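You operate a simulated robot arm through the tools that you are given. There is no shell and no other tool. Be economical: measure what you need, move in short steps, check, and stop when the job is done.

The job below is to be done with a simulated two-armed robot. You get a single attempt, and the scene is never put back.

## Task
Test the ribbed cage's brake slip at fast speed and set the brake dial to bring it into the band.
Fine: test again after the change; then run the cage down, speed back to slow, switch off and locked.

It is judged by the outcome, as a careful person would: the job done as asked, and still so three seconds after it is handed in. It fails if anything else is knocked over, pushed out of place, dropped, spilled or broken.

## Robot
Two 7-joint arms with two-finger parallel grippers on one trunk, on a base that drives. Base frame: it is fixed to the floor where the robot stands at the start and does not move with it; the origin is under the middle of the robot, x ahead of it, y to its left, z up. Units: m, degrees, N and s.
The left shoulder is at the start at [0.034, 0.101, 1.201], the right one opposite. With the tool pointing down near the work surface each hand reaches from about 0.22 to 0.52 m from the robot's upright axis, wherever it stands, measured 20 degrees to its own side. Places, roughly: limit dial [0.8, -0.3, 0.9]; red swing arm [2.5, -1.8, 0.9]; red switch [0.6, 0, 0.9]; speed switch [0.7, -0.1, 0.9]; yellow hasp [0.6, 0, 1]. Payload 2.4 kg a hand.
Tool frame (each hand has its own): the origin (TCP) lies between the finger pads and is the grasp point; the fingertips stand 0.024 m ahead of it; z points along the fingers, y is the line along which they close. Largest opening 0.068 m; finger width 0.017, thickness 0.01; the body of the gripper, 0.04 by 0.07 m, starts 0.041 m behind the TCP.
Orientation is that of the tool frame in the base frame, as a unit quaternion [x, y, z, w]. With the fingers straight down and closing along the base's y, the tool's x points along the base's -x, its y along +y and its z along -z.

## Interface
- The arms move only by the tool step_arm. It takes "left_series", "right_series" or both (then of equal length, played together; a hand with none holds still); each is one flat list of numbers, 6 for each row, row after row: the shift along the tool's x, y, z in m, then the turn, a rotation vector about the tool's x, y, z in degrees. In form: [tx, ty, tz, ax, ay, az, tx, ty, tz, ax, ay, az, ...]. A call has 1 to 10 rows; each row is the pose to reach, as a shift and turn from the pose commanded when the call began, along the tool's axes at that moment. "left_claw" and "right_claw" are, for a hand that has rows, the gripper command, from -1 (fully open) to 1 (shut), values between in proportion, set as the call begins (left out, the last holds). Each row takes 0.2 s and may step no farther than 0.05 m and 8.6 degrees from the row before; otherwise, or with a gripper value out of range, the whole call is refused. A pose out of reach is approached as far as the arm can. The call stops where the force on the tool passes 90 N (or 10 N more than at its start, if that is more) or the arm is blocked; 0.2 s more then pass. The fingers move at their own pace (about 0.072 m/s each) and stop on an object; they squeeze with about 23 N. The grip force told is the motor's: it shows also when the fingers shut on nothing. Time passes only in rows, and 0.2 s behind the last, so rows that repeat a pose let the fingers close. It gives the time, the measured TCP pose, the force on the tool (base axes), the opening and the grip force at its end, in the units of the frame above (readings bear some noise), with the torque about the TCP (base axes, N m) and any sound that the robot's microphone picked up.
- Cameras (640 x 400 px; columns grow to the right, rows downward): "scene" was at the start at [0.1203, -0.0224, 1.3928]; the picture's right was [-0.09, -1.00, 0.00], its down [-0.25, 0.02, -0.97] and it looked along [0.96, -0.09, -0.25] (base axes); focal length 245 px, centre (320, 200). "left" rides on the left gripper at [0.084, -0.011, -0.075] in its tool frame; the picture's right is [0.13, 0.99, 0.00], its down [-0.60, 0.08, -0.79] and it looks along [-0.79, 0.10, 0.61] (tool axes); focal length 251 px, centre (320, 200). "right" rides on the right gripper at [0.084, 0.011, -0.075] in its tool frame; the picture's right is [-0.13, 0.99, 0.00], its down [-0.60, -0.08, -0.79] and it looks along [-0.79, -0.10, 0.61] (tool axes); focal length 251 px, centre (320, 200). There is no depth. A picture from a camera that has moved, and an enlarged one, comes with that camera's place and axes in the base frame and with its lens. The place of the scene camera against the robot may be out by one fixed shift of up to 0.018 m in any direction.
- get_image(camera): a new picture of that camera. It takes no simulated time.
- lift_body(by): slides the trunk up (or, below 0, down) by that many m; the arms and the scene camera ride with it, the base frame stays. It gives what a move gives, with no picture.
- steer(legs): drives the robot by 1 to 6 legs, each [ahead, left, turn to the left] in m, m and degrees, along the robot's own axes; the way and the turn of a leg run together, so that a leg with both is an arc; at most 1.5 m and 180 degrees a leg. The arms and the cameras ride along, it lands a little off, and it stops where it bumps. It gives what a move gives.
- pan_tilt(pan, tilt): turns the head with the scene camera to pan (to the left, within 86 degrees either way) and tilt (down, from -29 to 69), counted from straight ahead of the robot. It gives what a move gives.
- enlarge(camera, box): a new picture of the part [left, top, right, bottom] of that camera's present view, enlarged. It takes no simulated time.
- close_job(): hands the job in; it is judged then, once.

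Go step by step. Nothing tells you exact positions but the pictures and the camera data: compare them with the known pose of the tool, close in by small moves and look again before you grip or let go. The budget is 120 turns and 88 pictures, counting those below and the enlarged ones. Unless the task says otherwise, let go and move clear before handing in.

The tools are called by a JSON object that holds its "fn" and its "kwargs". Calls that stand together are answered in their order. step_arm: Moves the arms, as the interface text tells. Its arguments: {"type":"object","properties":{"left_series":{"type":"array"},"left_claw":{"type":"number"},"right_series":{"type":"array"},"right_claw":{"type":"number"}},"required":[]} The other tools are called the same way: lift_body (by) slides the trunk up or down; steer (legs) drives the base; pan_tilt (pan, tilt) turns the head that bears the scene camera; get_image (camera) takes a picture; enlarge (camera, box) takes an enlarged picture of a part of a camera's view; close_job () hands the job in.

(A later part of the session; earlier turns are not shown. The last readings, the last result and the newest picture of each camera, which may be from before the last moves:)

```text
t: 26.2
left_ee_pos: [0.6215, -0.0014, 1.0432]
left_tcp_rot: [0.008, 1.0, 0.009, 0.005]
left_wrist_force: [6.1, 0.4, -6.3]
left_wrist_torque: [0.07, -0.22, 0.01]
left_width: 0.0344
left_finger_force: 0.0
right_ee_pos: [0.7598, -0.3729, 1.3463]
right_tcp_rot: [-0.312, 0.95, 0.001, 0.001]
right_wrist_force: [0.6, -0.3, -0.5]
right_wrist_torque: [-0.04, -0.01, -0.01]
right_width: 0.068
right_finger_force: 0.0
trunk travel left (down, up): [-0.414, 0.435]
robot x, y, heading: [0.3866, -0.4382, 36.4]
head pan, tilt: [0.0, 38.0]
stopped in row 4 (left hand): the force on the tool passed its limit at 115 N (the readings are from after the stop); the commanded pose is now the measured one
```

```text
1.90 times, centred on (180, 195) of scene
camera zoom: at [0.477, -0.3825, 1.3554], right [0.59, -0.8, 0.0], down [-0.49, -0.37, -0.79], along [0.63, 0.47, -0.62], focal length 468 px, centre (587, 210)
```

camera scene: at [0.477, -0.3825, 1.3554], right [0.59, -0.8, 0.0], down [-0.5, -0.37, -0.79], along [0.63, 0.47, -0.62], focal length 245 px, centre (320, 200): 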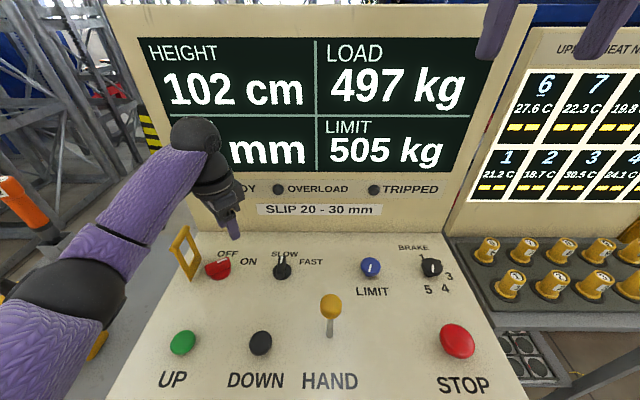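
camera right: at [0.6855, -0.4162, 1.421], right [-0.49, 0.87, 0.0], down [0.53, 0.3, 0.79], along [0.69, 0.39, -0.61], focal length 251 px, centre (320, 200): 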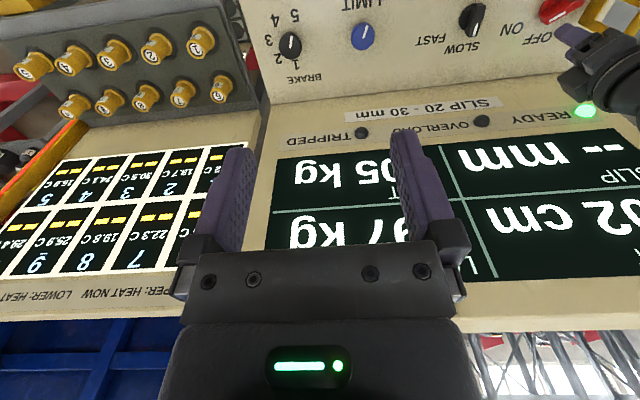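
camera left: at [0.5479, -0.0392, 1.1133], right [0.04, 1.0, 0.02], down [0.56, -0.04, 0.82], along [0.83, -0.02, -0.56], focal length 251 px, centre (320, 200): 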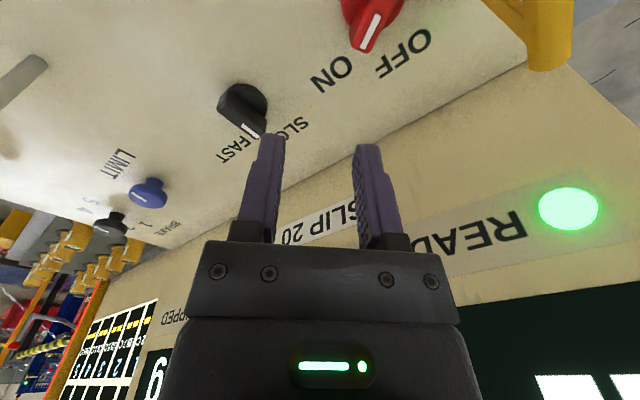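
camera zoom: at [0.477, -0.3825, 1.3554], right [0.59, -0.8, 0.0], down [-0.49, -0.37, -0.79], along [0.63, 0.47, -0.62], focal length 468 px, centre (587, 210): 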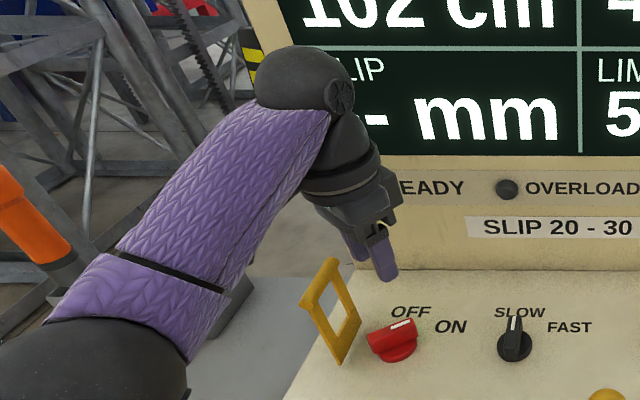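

The camera box passes under the forearm here; the elbow is too low. I'll go back to the free yaw, raise the trunk so the forearm lies above, then bring the hand down and rotate.

{"fn": "step_arm", "kwargs": {"left_series": [0, 0, 0, 0, 0, 8, 0, 0, 0, 0, 0, 16, -0.001, -0.001, 0, 0, 0, 24, -0.001, -0.001, 0, 0, 0, 24]}}

{"fn": "lift_body", "kwargs": {"by": 0.2}}

{"fn": "step_arm", "kwargs": {"left_series": [0, 0, 0.04, 0, 0, 0, 0, 0, 0.08, 0, 0, 0, 0, 0, 0.12, 0, 0, 0, 0, 0, 0.16, 0, 0, 0, 0, 0, 0.2, 0, 0, 0]}}

{"fn": "get_image", "kwargs": {"camera": "scene"}}

```text
t: 27.2
left_ee_pos: [0.6221, -0.0028, 1.0432]
left_tcp_rot: [0.216, 0.976, 0.01, 0.002]
left_wrist_force: [-0.1, 0.3, -0.4]
left_wrist_torque: [0.01, -0.02, -0.02]
left_width: 0.0337
left_finger_force: 0.1
right_ee_pos: [0.76, -0.375, 1.3472]
right_tcp_rot: [-0.313, 0.95, 0.0, 0.001]
right_wrist_force: [0.6, -0.1, -0.8]
right_wrist_torque: [-0.01, -0.02, -0.03]
right_width: 0.0681
right_finger_force: 0.1
trunk travel left (down, up): [-0.414, 0.435]
robot x, y, heading: [0.3848, -0.44, 36.5]
head pan, tilt: [0.0, 38.0]
```

```text
t: 29.3
left_ee_pos: [0.6221, -0.0024, 1.2444]
left_tcp_rot: [0.216, 0.976, 0.009, 0.001]
left_wrist_force: [0.1, -0.3, -0.2]
left_wrist_torque: [-0.04, 0.03, 0.01]
left_width: 0.0339
left_finger_force: 0.0
right_ee_pos: [0.7589, -0.373, 1.5459]
right_tcp_rot: [-0.313, 0.95, 0.0, 0.001]
right_wrist_force: [0.3, -0.4, -0.3]
right_wrist_torque: [-0.03, 0.01, -0.02]
right_width: 0.0681
right_finger_force: 0.0
trunk travel left (down, up): [-0.614, 0.235]
robot x, y, heading: [0.3861, -0.4359, 36.6]
head pan, tilt: [0.0, 38.0]
```

```text
t: 30.5
left_ee_pos: [0.621, -0.0033, 1.0521]
left_tcp_rot: [0.216, 0.976, 0.01, 0.003]
left_wrist_force: [-0.9, -0.9, -0.5]
left_wrist_torque: [-0.02, -0.01, -0.02]
left_width: 0.034
left_finger_force: 0.1
left hand out of reach, approached as far as the arm can: row 5
right_ee_pos: [0.7601, -0.3736, 1.5463]
right_tcp_rot: [-0.313, 0.95, 0.001, 0.0]
right_wrist_force: [-0.1, 0.3, 0.5]
right_wrist_torque: [-0.01, 0.0, -0.02]
right_width: 0.068
right_finger_force: 0.0
trunk travel left (down, up): [-0.614, 0.235]
robot x, y, heading: [0.381, -0.4416, 36.7]
head pan, tilt: [0.0, 38.0]
```

```text
52 pictures are left
camera scene: at [0.464, -0.3923, 1.556], right [0.59, -0.8, 0.0], down [-0.49, -0.37, -0.79], along [0.63, 0.47, -0.62], focal length 245 px, centre (320, 200)
```

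scene: 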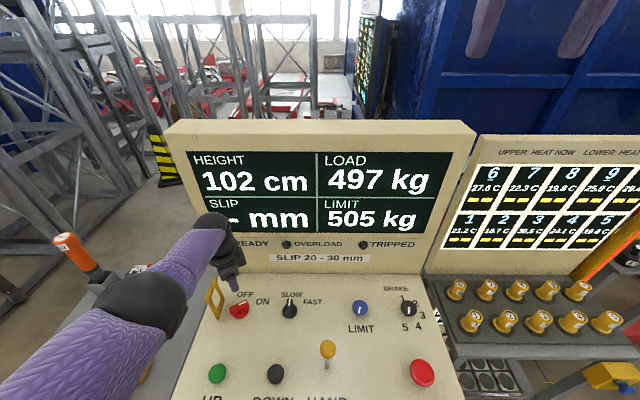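

Reach is near its limit here but the forearm is open. Rotate back now.

{"fn": "step_arm", "kwargs": {"left_series": [0.005, 0, 0, 0, 0, -7.6, 0.01, 0, 0, 0, 0, -15.2, 0.01, 0, 0, 0, 0, -22.8, 0.01, 0, 0, 0, 0, -30.4, 0.01, 0, 0, 0, 0, -38, 0.01, 0, 0, 0, 0, -45.6, 0.01, 0, 0, 0, 0, -53.2, 0.01, 0, 0, 0, 0, -61.5]}}

```text
t: 32.3
left_ee_pos: [0.6104, 0.0033, 1.0456]
left_tcp_rot: [-0.314, 0.949, 0.007, 0.007]
left_wrist_force: [1.0, -1.4, 0.3]
left_wrist_torque: [-0.01, 0.0, 0.03]
left_width: 0.0338
left_finger_force: 0.1
right_ee_pos: [0.7604, -0.3729, 1.547]
right_tcp_rot: [-0.313, 0.95, 0.0, 0.001]
right_wrist_force: [0.7, -0.4, 1.1]
right_wrist_torque: [-0.01, 0.02, 0.03]
right_width: 0.068
right_finger_force: 0.2
trunk travel left (down, up): [-0.614, 0.235]
robot x, y, heading: [0.3861, -0.435, 36.4]
head pan, tilt: [0.0, 38.0]
```

Free and squared. Slide right to the speed switch.

{"fn": "step_arm", "kwargs": {"left_series": [0.003, -0.045, 0, 0, 0, 0, 0.003, -0.09, 0, 0, 0, 0, 0.003, -0.135, 0.015, 0, 0, 0, 0.003, -0.142, 0.04, 0, 0, 0, 0.003, -0.142, 0.06, 0, 0, 0, 0.003, -0.142, 0.06, 0, 0, 0]}}

{"fn": "get_image", "kwargs": {"camera": "left"}}

```text
t: 33.7
left_ee_pos: [0.6712, -0.1251, 1.001]
left_tcp_rot: [-0.314, 0.949, 0.006, 0.007]
left_wrist_force: [-1.1, 1.0, 0.4]
left_wrist_torque: [0.01, 0.0, -0.02]
left_width: 0.0341
left_finger_force: 0.0
left hand out of reach, approached as far as the arm can: row 3, 4, 5, 6
right_ee_pos: [0.7593, -0.3734, 1.5459]
right_tcp_rot: [-0.314, 0.95, 0.0, 0.001]
right_wrist_force: [-1.5, 0.0, 0.2]
right_wrist_torque: [-0.02, -0.06, -0.01]
right_width: 0.0681
right_finger_force: 0.1
trunk travel left (down, up): [-0.614, 0.235]
robot x, y, heading: [0.3845, -0.4369, 36.6]
head pan, tilt: [0.0, 38.0]
```

```text
51 pictures are left
camera left: at [0.6096, -0.1868, 1.0738], right [-0.69, 0.72, 0.01], down [0.43, 0.41, 0.8], along [0.58, 0.56, -0.59], focal length 251 px, centre (320, 200)
```

left: 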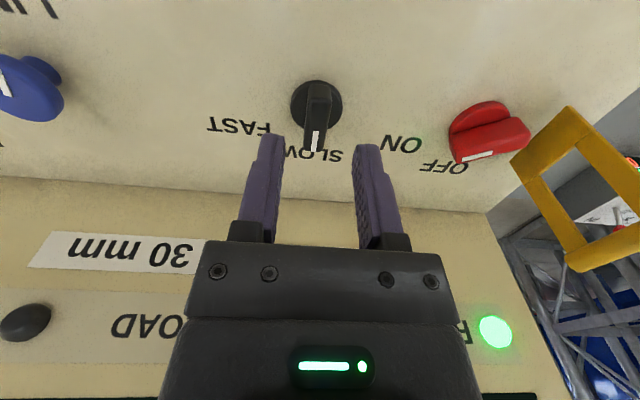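

Near reach limit; raise the hand, drop the trunk 0.1 m, then centre above the speed switch.

{"fn": "step_arm", "kwargs": {"left_series": [0, 0, -0.05, 0, 0, 0, 0, 0, -0.1, 0, 0, 0]}}

{"fn": "lift_body", "kwargs": {"by": -0.1}}

{"fn": "step_arm", "kwargs": {"left_series": [-0.01, -0.0025, 0.0, 0, 0, 0, -0.02, -0.0025, 0.02, 0, 0, 0, -0.02, -0.0025, 0.045, 0, 0, 0, -0.02, -0.0025, 0.045, 0, 0, 0], "left_claw": 0.0}}

{"fn": "get_image", "kwargs": {"camera": "left"}}

```text
t: 34.3
left_ee_pos: [0.6699, -0.1289, 1.0989]
left_tcp_rot: [-0.314, 0.949, 0.006, 0.006]
left_wrist_force: [-0.5, 0.1, 0.2]
left_wrist_torque: [0.0, 0.04, -0.01]
left_width: 0.0342
left_finger_force: 0.1
right_ee_pos: [0.7607, -0.3733, 1.5469]
right_tcp_rot: [-0.313, 0.95, 0.001, 0.001]
right_wrist_force: [-0.1, 0.3, 0.2]
right_wrist_torque: [-0.01, 0.06, 0.0]
right_width: 0.068
right_finger_force: 0.0
trunk travel left (down, up): [-0.614, 0.235]
robot x, y, heading: [0.3878, -0.437, 36.5]
head pan, tilt: [0.0, 38.0]
```

```text
t: 35.7
left_ee_pos: [0.6706, -0.1262, 0.9995]
left_tcp_rot: [-0.314, 0.949, 0.006, 0.007]
left_wrist_force: [0.6, -0.3, -0.2]
left_wrist_torque: [0.03, -0.04, 0.02]
left_width: 0.034
left_finger_force: 0.1
right_ee_pos: [0.759, -0.374, 1.4467]
right_tcp_rot: [-0.314, 0.95, 0.0, 0.001]
right_wrist_force: [-0.5, 0.1, 0.5]
right_wrist_torque: [-0.03, 0.01, -0.01]
right_width: 0.0679
right_finger_force: 0.0
trunk travel left (down, up): [-0.514, 0.335]
robot x, y, heading: [0.3846, -0.4416, 36.2]
head pan, tilt: [0.0, 38.0]
```

```text
t: 36.7
left_ee_pos: [0.6915, -0.1175, 0.9545]
left_tcp_rot: [-0.313, 0.95, 0.007, 0.007]
left_wrist_force: [-0.6, -0.7, 0.4]
left_wrist_torque: [0.0, -0.03, 0.0]
left_width: 0.0337
left_finger_force: 0.0
right_ee_pos: [0.7602, -0.3727, 1.4471]
right_tcp_rot: [-0.314, 0.95, 0.0, 0.001]
right_wrist_force: [-1.1, -1.2, 0.9]
right_wrist_torque: [-0.01, 0.04, -0.02]
right_width: 0.0683
right_finger_force: 0.0
trunk travel left (down, up): [-0.514, 0.335]
robot x, y, heading: [0.3798, -0.4385, 36.4]
head pan, tilt: [0.0, 38.0]
```

```text
50 pictures are left
camera left: at [0.6285, -0.1779, 1.027], right [-0.69, 0.72, 0.01], down [0.43, 0.41, 0.8], along [0.58, 0.56, -0.59], focal length 251 px, centre (320, 200)
```

left: 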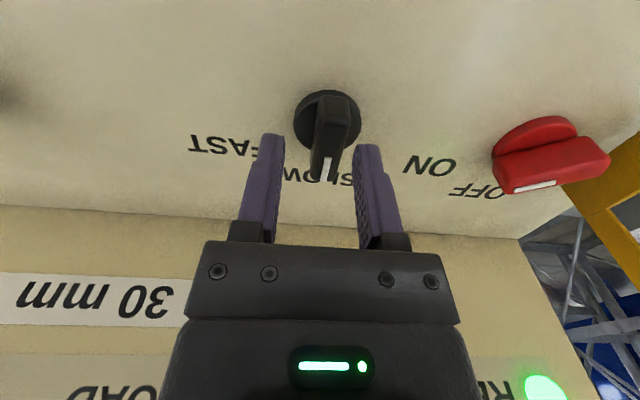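

{"fn": "step_arm", "kwargs": {"left_series": [0.0, 0.005, 0.008, 0, 0, 0, 0.002, 0.005, 0.016, 0, 0, 0, 0.002, 0.005, 0.022, 0, 0, 0, 0.002, 0.005, 0.022, 0, 0, 0], "left_claw": 0.0}}

{"fn": "step_arm", "kwargs": {"left_series": [0, 0.0, 0, 0, 0, 0, 0, 0, 0, 0, 0, 0, 0, 0, 0, 0, 0, 0], "left_claw": 1.0}}

{"fn": "get_image", "kwargs": {"camera": "left"}}

```text
t: 37.7
left_ee_pos: [0.6854, -0.1123, 0.9336]
left_tcp_rot: [-0.315, 0.949, 0.007, 0.006]
left_wrist_force: [-0.2, -0.4, -0.2]
left_wrist_torque: [-0.01, 0.01, 0.05]
left_width: 0.0339
left_finger_force: 0.1
right_ee_pos: [0.7606, -0.3733, 1.4468]
right_tcp_rot: [-0.313, 0.95, 0.001, 0.001]
right_wrist_force: [0.4, -0.3, 1.1]
right_wrist_torque: [0.0, 0.03, 0.02]
right_width: 0.0681
right_finger_force: 0.1
trunk travel left (down, up): [-0.514, 0.335]
robot x, y, heading: [0.3832, -0.4377, 36.6]
head pan, tilt: [0.0, 38.0]
```

```text
t: 38.5
left_ee_pos: [0.6852, -0.1126, 0.9328]
left_tcp_rot: [-0.313, 0.95, 0.007, 0.007]
left_wrist_force: [1.4, -2.1, -1.4]
left_wrist_torque: [-0.53, -0.55, -0.28]
left_width: 0.0159
left_finger_force: 34.7
right_ee_pos: [0.7602, -0.3738, 1.4469]
right_tcp_rot: [-0.314, 0.95, 0.001, 0.0]
right_wrist_force: [-0.9, -0.1, -0.9]
right_wrist_torque: [-0.02, -0.02, -0.01]
right_width: 0.068
right_finger_force: 0.1
trunk travel left (down, up): [-0.514, 0.335]
robot x, y, heading: [0.3888, -0.4378, 36.6]
head pan, tilt: [0.0, 38.0]
```

```text
49 pictures are left
camera left: at [0.6236, -0.1747, 1.0055], right [-0.69, 0.72, 0.01], down [0.43, 0.41, 0.8], along [0.58, 0.56, -0.59], focal length 251 px, centre (320, 200)
```

left: 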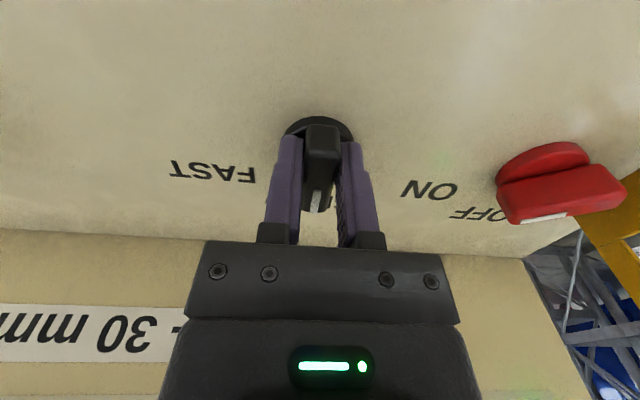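

Gripped on-axis. Rotate 61° clockwise to FAST.

{"fn": "step_arm", "kwargs": {"left_series": [0, 0, 0, 0, 0, 8, 0, 0, 0, 0, 0, 16, 0, 0, 0, 0, 0, 24, 0, 0, 0, 0, 0, 32, 0, 0, 0, 0, 0, 40, 0, 0, 0, 0, 0, 48, 0, 0, 0, 0, 0, 56, 0, 0, 0, 0, 0, 61, 0, 0, 0, 0, 0, 61]}}

{"fn": "step_arm", "kwargs": {"left_series": [0, 0, 0, 0, 0, 0, 0, 0, 0, 0, 0, 0, 0, 0, -0.02, 0, 0, 0, 0, 0, -0.04, 0, 0, 0, 0, 0, -0.06, 0, 0, 0], "left_claw": 0.0}}

{"fn": "get_image", "kwargs": {"camera": "left"}}

```text
t: 40.5
left_ee_pos: [0.6838, -0.1052, 0.9319]
left_tcp_rot: [0.211, 0.977, 0.01, 0.003]
left_wrist_force: [3.2, 44.5, 12.0]
left_wrist_torque: [-0.27, -0.32, 0.52]
left_width: 0.016
left_finger_force: 35.0
right_ee_pos: [0.7595, -0.3673, 1.4475]
right_tcp_rot: [-0.314, 0.95, -0.002, 0.0]
right_wrist_force: [0.8, 0.0, -0.1]
right_wrist_torque: [0.01, -0.04, 0.03]
right_width: 0.0679
right_finger_force: 0.1
trunk travel left (down, up): [-0.514, 0.335]
robot x, y, heading: [0.3829, -0.4343, 36.8]
head pan, tilt: [0.0, 38.0]
```

```text
t: 41.7
left_ee_pos: [0.6848, -0.1125, 0.9903]
left_tcp_rot: [0.211, 0.977, 0.009, 0.003]
left_wrist_force: [0.1, 0.3, -0.4]
left_wrist_torque: [-0.01, -0.02, 0.0]
left_width: 0.0342
left_finger_force: 0.1
right_ee_pos: [0.7598, -0.3735, 1.4478]
right_tcp_rot: [-0.313, 0.95, 0.0, 0.001]
right_wrist_force: [-0.2, 0.2, -0.2]
right_wrist_torque: [-0.03, 0.01, -0.02]
right_width: 0.0681
right_finger_force: 0.0
trunk travel left (down, up): [-0.514, 0.335]
robot x, y, heading: [0.3829, -0.4402, 36.6]
head pan, tilt: [0.0, 38.0]
```

```text
48 pictures are left
camera left: at [0.6029, -0.0899, 1.0652], right [0.29, 0.96, 0.02], down [0.58, -0.19, 0.79], along [0.76, -0.22, -0.61], focal length 251 px, centre (320, 200)
```

left: 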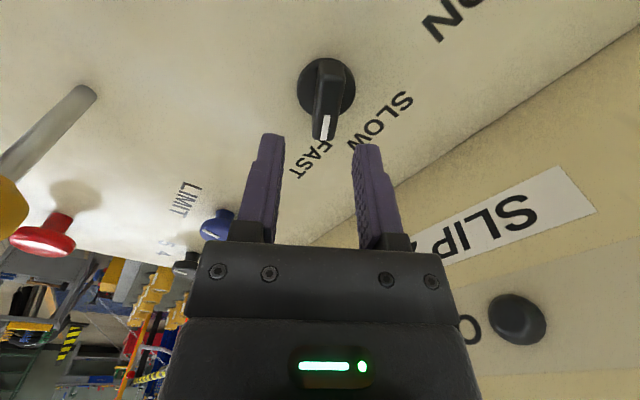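

Speed at FAST. Rotate the hand back in place.

{"fn": "step_arm", "kwargs": {"left_series": [0, 0, 0, 0, 0, -7.6, 0, 0, 0, 0, 0, -15.2, 0, 0, 0, 0, 0, -22.8, 0, 0, 0, 0, 0, -30.4, 0, 0, 0, 0, 0, -38, 0, 0, 0, 0, 0, -45.6, 0, 0, 0, 0, 0, -53.2, 0, 0, 0, 0, 0, -61]}}

{"fn": "pan_tilt", "kwargs": {"pan": 0, "tilt": 45}}

{"fn": "get_image", "kwargs": {"camera": "scene"}}

```text
t: 43.5
left_ee_pos: [0.6835, -0.1144, 0.9943]
left_tcp_rot: [-0.316, 0.949, 0.006, 0.007]
left_wrist_force: [-0.4, 0.4, -0.7]
left_wrist_torque: [0.01, 0.02, -0.01]
left_width: 0.034
left_finger_force: 0.1
right_ee_pos: [0.7598, -0.3732, 1.4474]
right_tcp_rot: [-0.314, 0.95, 0.0, 0.0]
right_wrist_force: [-0.3, 0.5, 0.1]
right_wrist_torque: [0.05, 0.0, -0.05]
right_width: 0.0682
right_finger_force: 0.0
trunk travel left (down, up): [-0.514, 0.335]
robot x, y, heading: [0.3878, -0.4383, 36.5]
head pan, tilt: [0.0, 38.0]
```

```text
t: 44.1
left_ee_pos: [0.6846, -0.1141, 0.9948]
left_tcp_rot: [-0.314, 0.95, 0.006, 0.007]
left_wrist_force: [0.3, -0.9, 0.3]
left_wrist_torque: [-0.01, -0.02, -0.03]
left_width: 0.034
left_finger_force: 0.0
right_ee_pos: [0.7597, -0.3739, 1.447]
right_tcp_rot: [-0.314, 0.95, 0.0, 0.001]
right_wrist_force: [0.7, -1.6, -0.3]
right_wrist_torque: [-0.02, 0.0, -0.02]
right_width: 0.068
right_finger_force: 0.1
trunk travel left (down, up): [-0.514, 0.335]
robot x, y, heading: [0.3821, -0.4383, 36.7]
head pan, tilt: [0.0, 45.0]
```

```text
47 pictures are left
camera scene: at [0.4646, -0.3917, 1.4456], right [0.59, -0.8, 0.0], down [-0.57, -0.42, -0.71], along [0.57, 0.42, -0.71], focal length 245 px, centre (320, 200)
```

scene: 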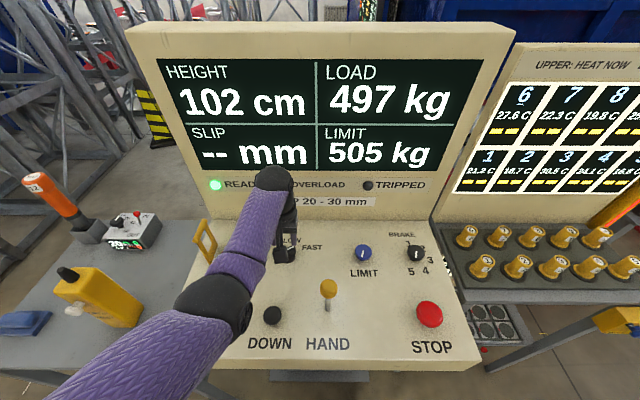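

Now go above the UP button (about (0.482,-0.068)) with fingers closed.

{"fn": "step_arm", "kwargs": {"left_series": [0.01, 0, -0.04, 0, 0, 0, 0.035, 0.03, -0.06, 0, 0, 0, 0.06, 0.06, -0.06, 0, 0, 0, 0.085, 0.09, -0.06, 0, 0, 0, 0.11, 0.12, -0.06, 0, 0, 0, 0.135, 0.157, -0.06, 0, 0, 0, 0.135, 0.157, -0.04, 0, 0, 0, 0.135, 0.157, -0.01, 0, 0, 0, 0.135, 0.157, -0.01, 0, 0, 0], "left_claw": 1.0}}

{"fn": "get_image", "kwargs": {"camera": "left"}}

{"fn": "get_image", "kwargs": {"camera": "scene"}}

```text
t: 44.8
left_ee_pos: [0.6395, -0.1104, 1.0547]
left_tcp_rot: [-0.32, 0.947, 0.009, 0.023]
left_wrist_force: [5.5, 20.6, -15.3]
left_wrist_torque: [-0.24, -0.75, -1.07]
left_width: 0.0001
left_finger_force: 23.1
left hand out of reach, approached as far as the arm can: row 3
right_ee_pos: [0.7598, -0.3739, 1.4469]
right_tcp_rot: [-0.314, 0.949, 0.001, 0.001]
right_wrist_force: [-0.6, 0.2, 0.3]
right_wrist_torque: [-0.03, 0.03, 0.05]
right_width: 0.0681
right_finger_force: 0.1
trunk travel left (down, up): [-0.514, 0.335]
robot x, y, heading: [0.3845, -0.4392, 36.5]
head pan, tilt: [0.0, 45.0]
stopped in row 3 (left hand): the force on the tool passed its limit at 119 N (the readings are from after the stop); the commanded pose is now the measured one
```

```text
46 pictures are left
camera left: at [0.5758, -0.1729, 1.1249], right [-0.7, 0.71, -0.01], down [0.4, 0.4, 0.82], along [0.59, 0.58, -0.57], focal length 251 px, centre (320, 200)
```

left: 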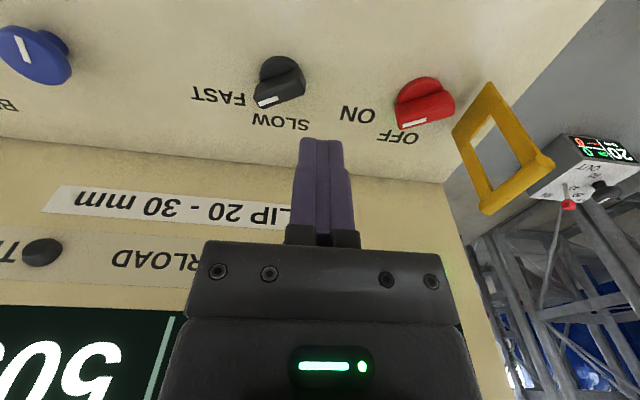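

```text
45 pictures are left
camera scene: at [0.4646, -0.3918, 1.4456], right [0.59, -0.8, 0.0], down [-0.57, -0.42, -0.71], along [0.57, 0.42, -0.71], focal length 245 px, centre (320, 200)
```

scene: 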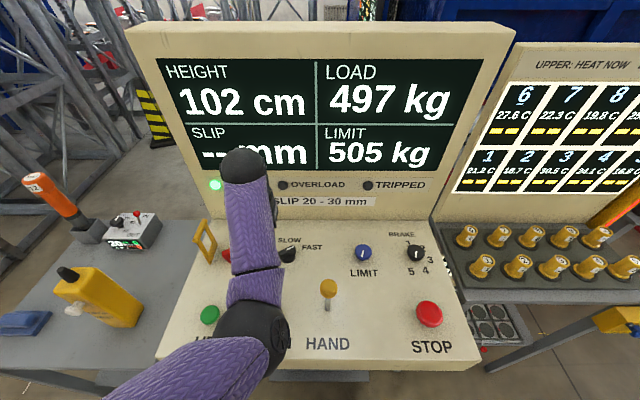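

Same forearm/camera interference when retracting. I'll go forward again and yaw the hand so the camera box swings to the right, away from the forearm.

{"fn": "step_arm", "kwargs": {"left_series": [-0.02, 0, 0.02, 0, 0, 0, -0.03, 0, 0.03, 0, 0, -6, -0.03, 0, 0.03, 0, 0, -14, -0.03, 0, 0.03, 0, 0, -22, -0.03, 0, 0.03, 0, 0, -30, -0.03, 0, 0.03, 0, 0, -38, -0.03, 0, 0.03, 0, 0, -46, -0.03, 0, 0.03, 0, 0, -54], "left_claw": 1.0}}

{"fn": "get_image", "kwargs": {"camera": "scene"}}

```text
t: 46.6
left_ee_pos: [0.6631, -0.0907, 1.0263]
left_tcp_rot: [0.716, -0.698, 0.004, -0.023]
left_wrist_force: [0.6, 0.4, 0.5]
left_wrist_torque: [0.02, 0.0, 0.0]
left_width: 0.0
left_finger_force: 23.0
right_ee_pos: [0.7602, -0.3728, 1.4464]
right_tcp_rot: [-0.312, 0.95, 0.0, 0.0]
right_wrist_force: [-0.9, 0.1, 0.3]
right_wrist_torque: [-0.01, -0.01, -0.01]
right_width: 0.0677
right_finger_force: 0.0
trunk travel left (down, up): [-0.514, 0.335]
robot x, y, heading: [0.3825, -0.4386, 36.4]
head pan, tilt: [0.0, 45.0]
```

```text
44 pictures are left
camera scene: at [0.4646, -0.3917, 1.4456], right [0.59, -0.8, 0.0], down [-0.57, -0.42, -0.71], along [0.57, 0.42, -0.71], focal length 245 px, centre (320, 200)
```

scene: 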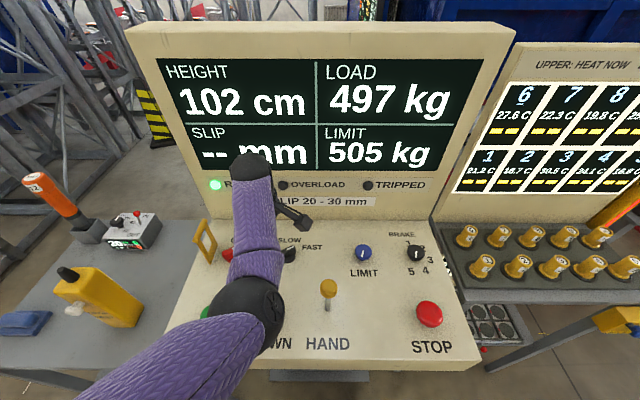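

Hand is free. Raise the trunk 0.15 m to lift the elbow, then move over to the UP button.

{"fn": "lift_body", "kwargs": {"by": 0.15}}

{"fn": "step_arm", "kwargs": {"left_series": [-0.005, 0.03, 0, 0, 0, 0, -0.01, 0.06, 0.0, 0, 0, 0, -0.014, 0.09, 0.02, 0, 0, 0, -0.018, 0.12, 0.04, 0, 0, 0, -0.023, 0.15, 0.07, 0, 0, 0, -0.028, 0.18, 0.1, 0, 0, 0, -0.028, 0.18, 0.14, 0, 0, 0, -0.028, 0.18, 0.17, 0, 0, 0, -0.028, 0.18, 0.17, 0, 0, 0]}}

{"fn": "get_image", "kwargs": {"camera": "left"}}

{"fn": "get_image", "kwargs": {"camera": "scene"}}

```text
t: 48.4
left_ee_pos: [0.6639, -0.0912, 1.1758]
left_tcp_rot: [0.716, -0.698, 0.004, -0.023]
left_wrist_force: [-0.1, 0.0, -0.1]
left_wrist_torque: [-0.04, -0.01, -0.01]
left_width: 0.0003
left_finger_force: 22.9
right_ee_pos: [0.7592, -0.3736, 1.5966]
right_tcp_rot: [-0.314, 0.95, 0.0, 0.0]
right_wrist_force: [0.2, -0.7, 0.0]
right_wrist_torque: [0.02, -0.01, 0.02]
right_width: 0.068
right_finger_force: 0.0
trunk travel left (down, up): [-0.664, 0.185]
robot x, y, heading: [0.3871, -0.4336, 36.3]
head pan, tilt: [0.0, 45.0]
```

```text
t: 50.4
left_ee_pos: [0.4886, -0.0623, 0.9982]
left_tcp_rot: [0.716, -0.698, 0.002, -0.024]
left_wrist_force: [-0.2, -1.0, -0.3]
left_wrist_torque: [-0.07, 0.02, -0.01]
left_width: 0.0002
left_finger_force: 23.2
right_ee_pos: [0.7586, -0.3733, 1.598]
right_tcp_rot: [-0.313, 0.95, 0.001, 0.001]
right_wrist_force: [0.2, -0.3, 0.7]
right_wrist_torque: [0.01, -0.01, 0.0]
right_width: 0.0679
right_finger_force: 0.1
trunk travel left (down, up): [-0.664, 0.185]
robot x, y, heading: [0.3853, -0.4376, 36.5]
head pan, tilt: [0.0, 45.0]
```

```text
43 pictures are left
camera left: at [0.4992, -0.1486, 1.0704], right [-0.99, -0.15, -0.04], down [-0.12, 0.58, 0.81], along [-0.1, 0.8, -0.59], focal length 251 px, centre (320, 200)
```

left: 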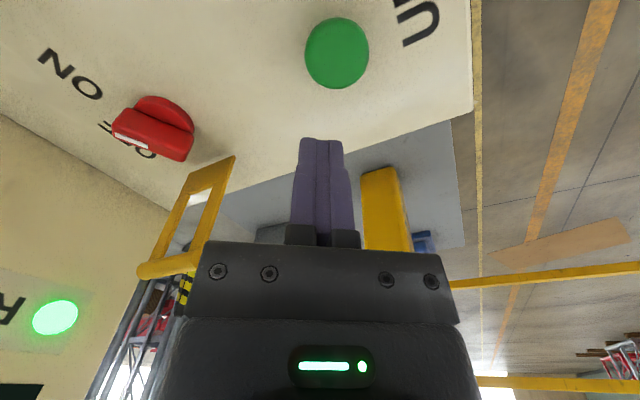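

```text
42 pictures are left
camera scene: at [0.4589, -0.3961, 1.5958], right [0.59, -0.8, 0.0], down [-0.57, -0.42, -0.71], along [0.57, 0.42, -0.71], focal length 245 px, centre (320, 200)
```

scene: 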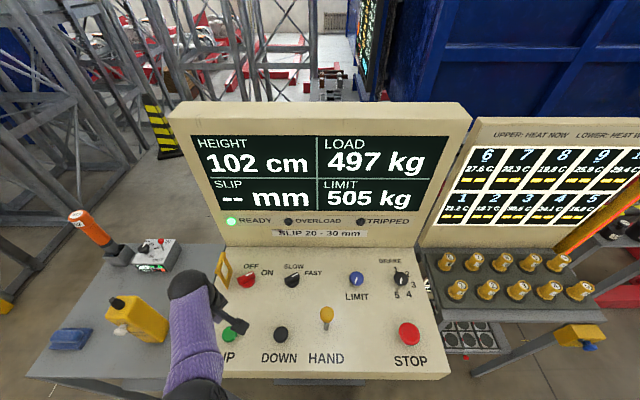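

UP is ~12 mm back from the TCP. Align and descend to just above it.

{"fn": "step_arm", "kwargs": {"left_series": [0.012, 0.005, 0.02, 0, 0, 0, 0.012, 0.005, 0.045, 0, 0, 0, 0.012, 0.005, 0.045, 0, 0, 0]}}

{"fn": "get_image", "kwargs": {"camera": "left"}}

```text
t: 51.2
left_ee_pos: [0.4861, -0.0723, 0.9547]
left_tcp_rot: [0.715, -0.698, 0.004, -0.022]
left_wrist_force: [-0.1, -0.3, -0.5]
left_wrist_torque: [-0.03, 0.02, 0.01]
left_width: 0.0001
left_finger_force: 23.4
right_ee_pos: [0.7593, -0.3745, 1.5963]
right_tcp_rot: [-0.313, 0.95, 0.0, 0.001]
right_wrist_force: [-0.1, 0.2, -0.2]
right_wrist_torque: [0.04, 0.0, 0.01]
right_width: 0.0677
right_finger_force: 0.1
trunk travel left (down, up): [-0.664, 0.185]
robot x, y, heading: [0.3836, -0.4383, 36.6]
head pan, tilt: [0.0, 45.0]
```

```text
41 pictures are left
camera left: at [0.4965, -0.1585, 1.0267], right [-0.99, -0.15, -0.04], down [-0.12, 0.58, 0.81], along [-0.1, 0.8, -0.59], focal length 251 px, centre (320, 200)
```

left: 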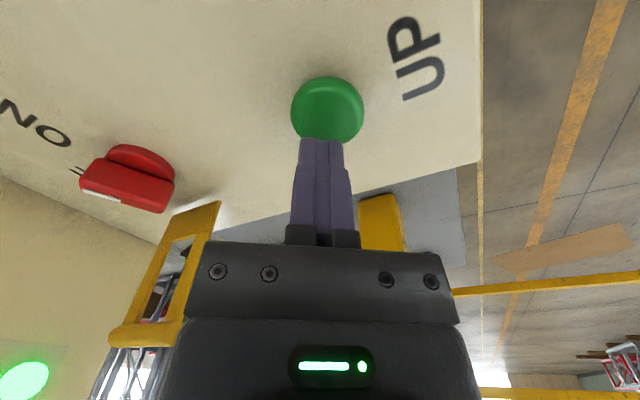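

Press UP: align 6 mm and push down, hold ~1.4 s to see the response.

{"fn": "step_arm", "kwargs": {"left_series": [0.006, 0.001, 0.01, 0, 0, 0, 0.006, 0.001, 0.018, 0, 0, 0, 0.006, 0.001, 0.024, 0, 0, 0, 0.006, 0.001, 0.028, 0, 0, 0, 0.006, 0.001, 0.032, 0, 0, 0]}}

{"fn": "get_image", "kwargs": {"camera": "scene"}}

```text
t: 52.1
left_ee_pos: [0.4852, -0.0768, 0.9374]
left_tcp_rot: [0.715, -0.698, -0.001, -0.031]
left_wrist_force: [-16.0, -21.4, 77.2]
left_wrist_torque: [-0.98, 0.62, -0.23]
left_width: 0.0
left_finger_force: 22.7
right_ee_pos: [0.7554, -0.3827, 1.599]
right_tcp_rot: [-0.314, 0.949, 0.003, 0.003]
right_wrist_force: [0.4, 0.8, 0.3]
right_wrist_torque: [0.02, 0.02, 0.03]
right_width: 0.0679
right_finger_force: 0.0
trunk travel left (down, up): [-0.664, 0.185]
robot x, y, heading: [0.3856, -0.4406, 36.8]
head pan, tilt: [0.0, 45.0]
heard: click
stopped in row 4 (left hand): the force on the tool passed its limit at 104 N (the readings are from after the stop); the commanded pose is now the measured one
```

```text
40 pictures are left
camera scene: at [0.4544, -0.405, 1.597], right [0.6, -0.8, 0.0], down [-0.57, -0.42, -0.71], along [0.57, 0.43, -0.7], focal length 245 px, centre (320, 200)
```

scene: 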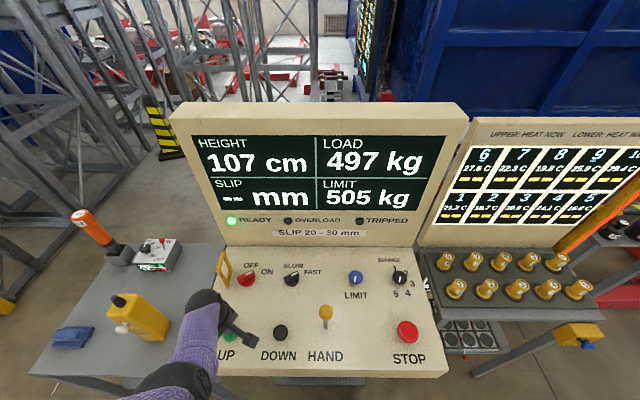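

UP works: height rising (107 cm). Hold another second, then release and read the slip.

{"fn": "step_arm", "kwargs": {"left_series": [0, 0, 0, 0, 0, 0, 0, 0, 0, 0, 0, 0, 0, 0, 0, 0, 0, 0, 0, 0, 0, 0, 0, 0, 0, 0, -0.02, 0, 0, 0, 0, 0, -0.03, 0, 0, 0, 0, 0, -0.03, 0, 0, 0, 0, 0, -0.03, 0, 0, 0, 0, 0, -0.03, 0, 0, 0, 0, 0, -0.03, 0, 0, 0]}}

{"fn": "get_image", "kwargs": {"camera": "scene"}}

```text
t: 52.8
left_ee_pos: [0.4865, -0.0769, 0.9374]
left_tcp_rot: [0.715, -0.698, -0.001, -0.033]
left_wrist_force: [-15.5, -20.7, 69.9]
left_wrist_torque: [-0.94, 0.58, -0.12]
left_width: 0.0
left_finger_force: 23.5
right_ee_pos: [0.7548, -0.3825, 1.5981]
right_tcp_rot: [-0.314, 0.95, 0.004, 0.004]
right_wrist_force: [-0.1, -0.1, -0.2]
right_wrist_torque: [0.0, -0.01, 0.0]
right_width: 0.068
right_finger_force: 0.1
trunk travel left (down, up): [-0.664, 0.185]
robot x, y, heading: [0.3882, -0.4365, 36.4]
head pan, tilt: [0.0, 45.0]
stopped in row 3 (left hand): the force on the tool passed its limit at 92 N (the readings are from after the stop); the commanded pose is now the measured one
```

```text
39 pictures are left
camera scene: at [0.4538, -0.4059, 1.5964], right [0.6, -0.8, 0.0], down [-0.57, -0.42, -0.71], along [0.57, 0.43, -0.7], focal length 245 px, centre (320, 200)
```

scene: 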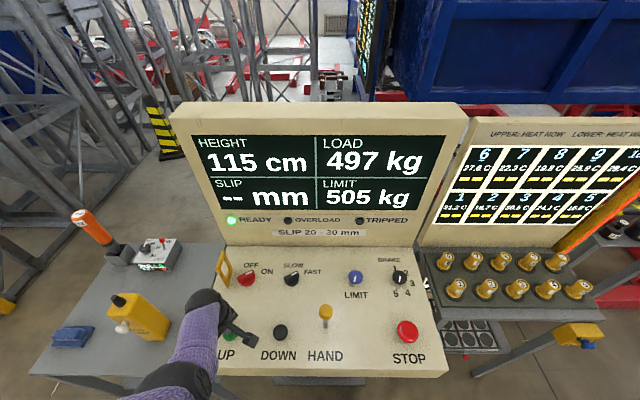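

Speed ≈12 cm/s. Release now.

{"fn": "step_arm", "kwargs": {"left_series": [0, 0, -0.015, 0, 0, 0, 0, 0, -0.03, 0, 0, 0, 0, 0, -0.03, 0, 0, 0, 0, 0, -0.03, 0, 0, 0, 0, 0, -0.03, 0, 0, 0]}}

{"fn": "get_image", "kwargs": {"camera": "scene"}}

```text
t: 54.0
left_ee_pos: [0.4861, -0.0741, 0.9635]
left_tcp_rot: [0.716, -0.698, 0.0, -0.028]
left_wrist_force: [0.8, 0.3, 0.4]
left_wrist_torque: [-0.01, -0.02, 0.0]
left_width: 0.0
left_finger_force: 23.2
right_ee_pos: [0.7592, -0.3736, 1.5952]
right_tcp_rot: [-0.314, 0.949, 0.0, 0.0]
right_wrist_force: [-1.2, 1.5, 1.0]
right_wrist_torque: [0.01, 0.03, -0.01]
right_width: 0.0683
right_finger_force: 0.1
trunk travel left (down, up): [-0.664, 0.185]
robot x, y, heading: [0.3839, -0.4405, 36.7]
head pan, tilt: [0.0, 45.0]
```

```text
38 pictures are left
camera scene: at [0.4585, -0.3957, 1.5958], right [0.6, -0.8, 0.0], down [-0.57, -0.42, -0.71], along [0.57, 0.42, -0.71], focal length 245 px, centre (320, 200)
```

scene: 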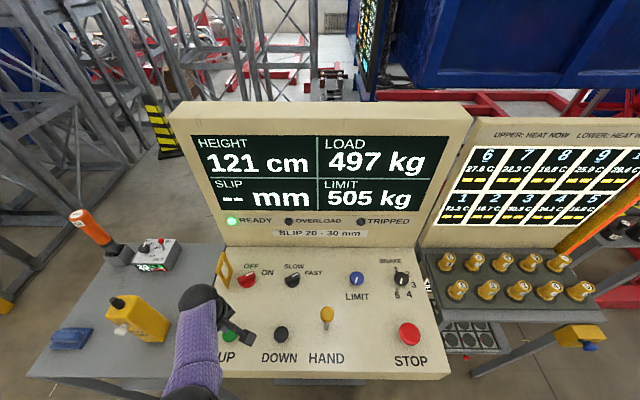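

UP works but no slip was shown on an upward stop; the slip likely registers stopping downward. Move to the DOWN button.

{"fn": "step_arm", "kwargs": {"left_series": [0, 0, -0.05, 0, 0, 0, 0.03, -0.02, -0.05, 0, 0, 7, 0.06, -0.04, -0.05, 0, 0, 14, 0.09, -0.06, -0.05, 0, 0, 20, 0.116, -0.077, -0.05, 0, 0, 20, 0.116, -0.077, -0.03, 0, 0, 20, 0.116, -0.077, -0.03, 0, 0, 20]}}

{"fn": "get_image", "kwargs": {"camera": "left"}}

{"fn": "get_image", "kwargs": {"camera": "scene"}}

```text
t: 55.1
left_ee_pos: [0.5526, -0.0836, 1.0431]
left_tcp_rot: [-0.589, 0.798, 0.089, 0.088]
left_wrist_force: [-0.7, -0.7, 0.4]
left_wrist_torque: [-0.02, 0.01, 0.0]
left_width: 0.0
left_finger_force: 23.3
right_ee_pos: [0.7596, -0.3722, 1.5972]
right_tcp_rot: [-0.315, 0.949, 0.001, 0.001]
right_wrist_force: [0.4, -0.5, -0.3]
right_wrist_torque: [0.02, 0.01, -0.02]
right_width: 0.0679
right_finger_force: 0.1
trunk travel left (down, up): [-0.664, 0.185]
robot x, y, heading: [0.3858, -0.4362, 36.5]
head pan, tilt: [0.0, 45.0]
stopped in row 5 (left hand): the arm was blocked; the commanded pose is now the measured one
```

```text
37 pictures are left
camera left: at [0.5358, -0.1852, 1.0949], right [-0.99, 0.17, 0.01], down [0.07, 0.38, 0.92], along [0.15, 0.91, -0.39], focal length 251 px, centre (320, 200)
```

left: 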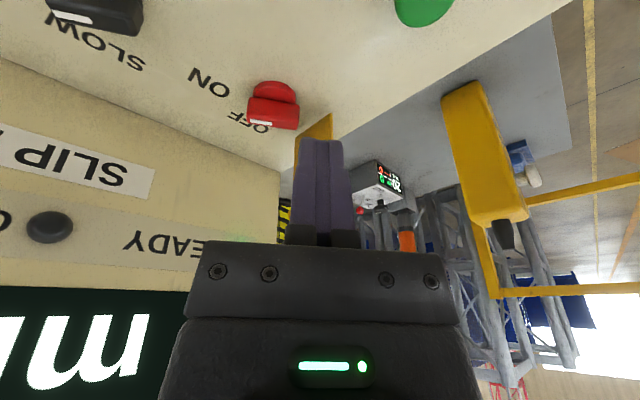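

```text
36 pictures are left
camera scene: at [0.4584, -0.3959, 1.5958], right [0.6, -0.8, 0.0], down [-0.57, -0.42, -0.71], along [0.57, 0.42, -0.71], focal length 245 px, centre (320, 200)
```

scene: 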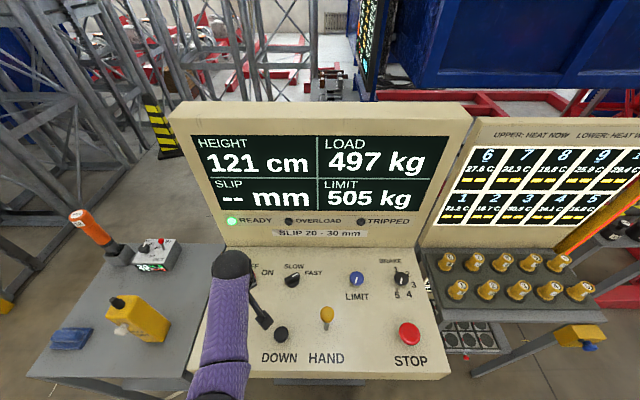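

The left elbow folds against the body there. Instead I'll restore the UP-pressing arm posture and shift the base right by ~0.135 m so the same posture is above DOWN.

{"fn": "step_arm", "kwargs": {"left_series": [0.004, 0.016, 0.0, 0.5, 3.5, -4.6, 0.008, 0.033, 0.0, 1.1, 7.1, -9.2, 0.012, 0.05, 0.005, 1.6, 10.6, -13.9, 0.0157, 0.0665, 0.01, 2.2, 14.2, -18.5, 0.0157, 0.0665, 0.01, 2.2, 14.2, -18.5]}}

```text
t: 56.4
left_ee_pos: [0.484, -0.0795, 1.0319]
left_tcp_rot: [0.714, -0.7, 0.015, -0.01]
left_wrist_force: [0.1, 0.5, 0.1]
left_wrist_torque: [-0.02, -0.05, -0.01]
left_width: 0.0
left_finger_force: 23.2
right_ee_pos: [0.7593, -0.3735, 1.5959]
right_tcp_rot: [-0.313, 0.95, 0.0, 0.0]
right_wrist_force: [0.5, 0.1, -0.4]
right_wrist_torque: [0.01, -0.03, -0.02]
right_width: 0.0679
right_finger_force: 0.0
trunk travel left (down, up): [-0.664, 0.185]
robot x, y, heading: [0.386, -0.4381, 36.6]
head pan, tilt: [0.0, 45.0]
```

{"fn": "step_arm", "kwargs": {"left_series": [0, 0, -0.02, 0, 0, 0, 0, 0, -0.04, 0, 0, 0]}}

{"fn": "steer", "kwargs": {"legs": [[0, -0.136, 0]]}}

{"fn": "get_image", "kwargs": {"camera": "left"}}

{"fn": "get_image", "kwargs": {"camera": "scene"}}

```text
t: 57.0
left_ee_pos: [0.4823, -0.0803, 1.0717]
left_tcp_rot: [0.713, -0.7, 0.014, -0.011]
left_wrist_force: [-0.3, 0.7, -0.5]
left_wrist_torque: [0.04, 0.0, 0.04]
left_width: 0.0
left_finger_force: 22.7
right_ee_pos: [0.7595, -0.3736, 1.5964]
right_tcp_rot: [-0.314, 0.949, 0.001, 0.0]
right_wrist_force: [-0.2, 0.6, -0.2]
right_wrist_torque: [0.0, 0.03, -0.01]
right_width: 0.0681
right_finger_force: 0.3
trunk travel left (down, up): [-0.664, 0.185]
robot x, y, heading: [0.3876, -0.4397, 36.4]
head pan, tilt: [0.0, 45.0]
```

```text
t: 58.3
left_ee_pos: [0.5633, -0.19, 1.0716]
left_tcp_rot: [0.713, -0.701, 0.013, -0.011]
left_wrist_force: [0.2, 0.2, -1.0]
left_wrist_torque: [-0.01, 0.0, 0.0]
left_width: 0.0001
left_finger_force: 22.8
right_ee_pos: [0.8406, -0.4837, 1.5963]
right_tcp_rot: [-0.314, 0.95, 0.001, 0.0]
right_wrist_force: [0.1, -0.2, 0.0]
right_wrist_torque: [-0.01, 0.04, 0.01]
right_width: 0.0681
right_finger_force: 0.1
trunk travel left (down, up): [-0.664, 0.185]
robot x, y, heading: [0.4672, -0.5471, 36.6]
head pan, tilt: [0.0, 45.0]
```

```text
35 pictures are left
camera left: at [0.5738, -0.2742, 1.1471], right [-0.99, -0.15, -0.03], down [-0.12, 0.6, 0.79], along [-0.1, 0.78, -0.62], focal length 251 px, centre (320, 200)
```

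left: 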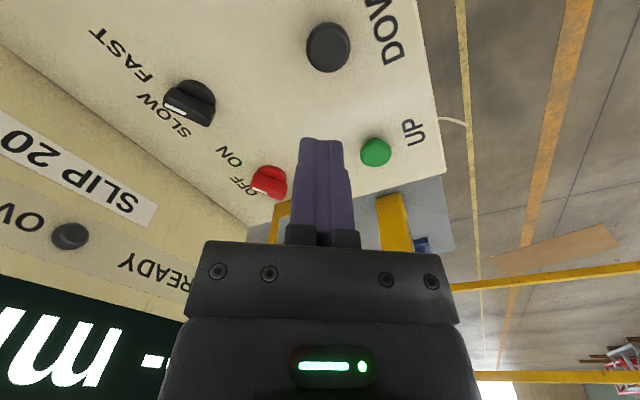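

```text
34 pictures are left
camera scene: at [0.54, -0.5064, 1.5958], right [0.6, -0.8, 0.0], down [-0.57, -0.42, -0.71], along [0.57, 0.42, -0.71], focal length 245 px, centre (320, 200)
```

scene: 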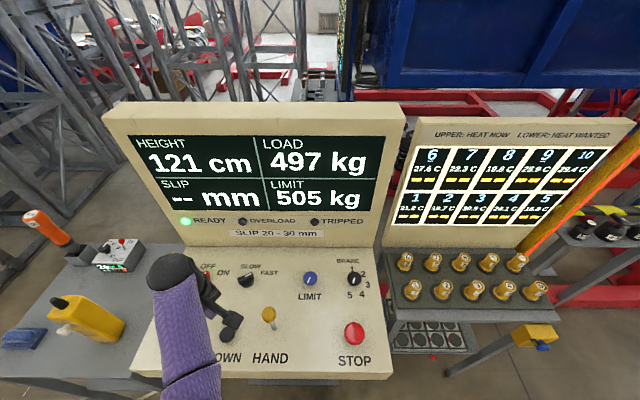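

DOWN is directly beneath. Descend, press and hold about a second.

{"fn": "step_arm", "kwargs": {"left_series": [-0.004, 0.001, 0.045, 0, 0, 0, -0.004, 0.001, 0.09, 0, 0, 0, -0.004, 0.001, 0.122, 0, 0, 0, -0.004, 0.001, 0.132, 0, 0, 0, -0.004, 0.001, 0.137, 0, 0, 0, -0.004, 0.001, 0.14, 0, 0, 0, -0.004, 0.001, 0.142, 0, 0, 0, -0.004, 0.001, 0.142, 0, 0, 0, -0.004, 0.001, 0.142, 0, 0, 0]}}

{"fn": "get_image", "kwargs": {"camera": "scene"}}

```text
t: 59.9
left_ee_pos: [0.5676, -0.1849, 0.9363]
left_tcp_rot: [0.714, -0.7, 0.011, -0.021]
left_wrist_force: [-12.4, -16.7, 69.6]
left_wrist_torque: [-0.7, 0.6, -0.13]
left_width: 0.0
left_finger_force: 23.2
right_ee_pos: [0.8369, -0.4907, 1.5974]
right_tcp_rot: [-0.314, 0.949, 0.003, 0.003]
right_wrist_force: [-0.3, 0.7, 0.5]
right_wrist_torque: [0.03, 0.03, 0.0]
right_width: 0.0679
right_finger_force: 0.0
trunk travel left (down, up): [-0.664, 0.185]
robot x, y, heading: [0.467, -0.5488, 36.6]
head pan, tilt: [0.0, 45.0]
heard: click
stopped in row 8 (left hand): the force on the tool passed its limit at 96 N (the readings are from after the stop); the commanded pose is now the measured one
```

```text
33 pictures are left
camera scene: at [0.535, -0.5137, 1.5966], right [0.6, -0.8, 0.0], down [-0.57, -0.42, -0.71], along [0.57, 0.43, -0.7], focal length 245 px, centre (320, 200)
```

scene: 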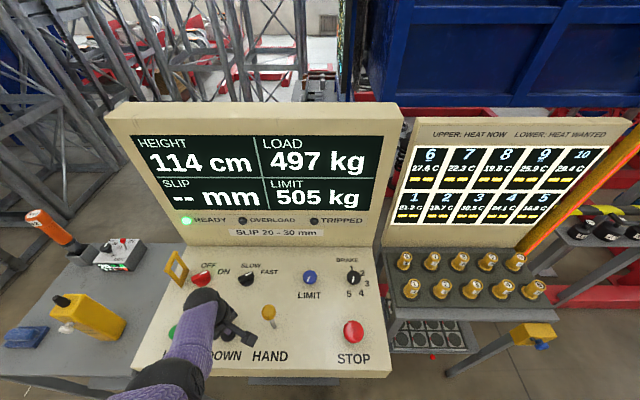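

Cage descending. Release DOWN now and read.

{"fn": "step_arm", "kwargs": {"left_series": [0, 0, 0, 0, 0, 0, 0, 0, -0.02, 0, 0, 0, 0, 0, -0.05, 0, 0, 0, 0, 0, -0.05, 0, 0, 0, 0, 0, -0.05, 0, 0, 0, 0, 0, -0.05, 0, 0, 0]}}

{"fn": "get_image", "kwargs": {"camera": "scene"}}

```text
t: 61.3
left_ee_pos: [0.5675, -0.1815, 0.9827]
left_tcp_rot: [0.714, -0.7, 0.012, -0.016]
left_wrist_force: [-0.2, 0.0, 0.5]
left_wrist_torque: [-0.01, 0.06, 0.03]
left_width: 0.0
left_finger_force: 23.4
right_ee_pos: [0.8398, -0.4814, 1.5972]
right_tcp_rot: [-0.314, 0.95, 0.001, 0.0]
right_wrist_force: [-0.7, -0.2, -0.2]
right_wrist_torque: [0.01, -0.03, -0.01]
right_width: 0.0681
right_finger_force: 0.1
trunk travel left (down, up): [-0.664, 0.185]
robot x, y, heading: [0.4658, -0.5463, 36.6]
head pan, tilt: [0.0, 45.0]
```

```text
32 pictures are left
camera scene: at [0.5391, -0.5049, 1.5958], right [0.6, -0.8, 0.0], down [-0.57, -0.42, -0.71], along [0.57, 0.42, -0.71], focal length 245 px, centre (320, 200)
```

scene: 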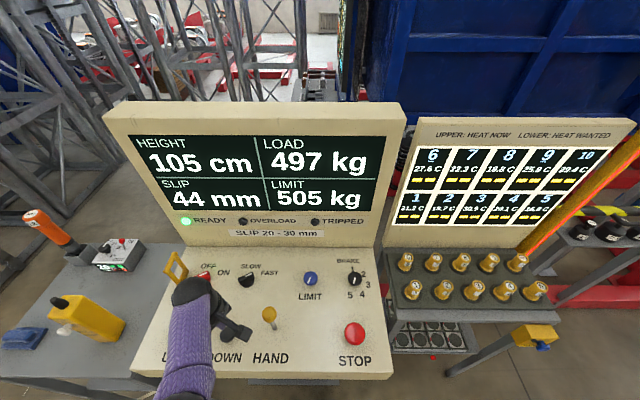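

Slip is 44 mm (band 20–30). Need a stronger brake. Look at the dial.

{"fn": "enlarge", "kwargs": {"camera": "scene", "box": [320, 250, 400, 310]}}

{"fn": "get_image", "kwargs": {"camera": "right"}}

```text
6.67 times, centred on (360, 280) of scene
camera zoom: at [0.5391, -0.5049, 1.5958], right [0.6, -0.8, 0.0], down [-0.57, -0.42, -0.71], along [0.57, 0.42, -0.71], focal length 1636 px, centre (53, -333)
```

zoom: 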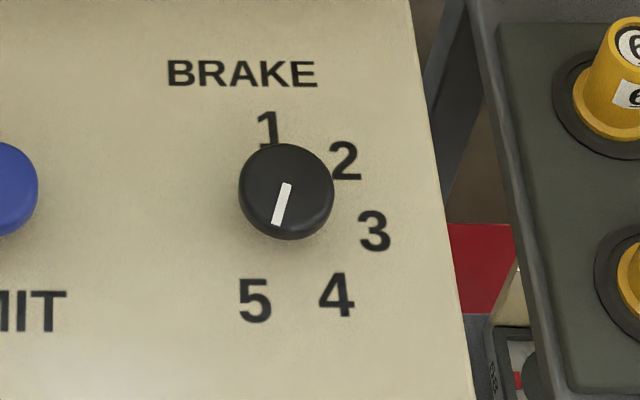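

```text
30 pictures are left
camera right: at [0.7658, -0.5247, 1.6709], right [-0.49, 0.87, 0.0], down [0.53, 0.3, 0.79], along [0.69, 0.39, -0.61], focal length 251 px, centre (320, 200)
```

right: 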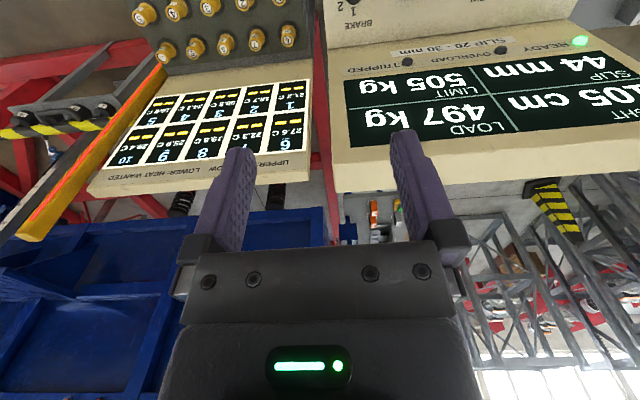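

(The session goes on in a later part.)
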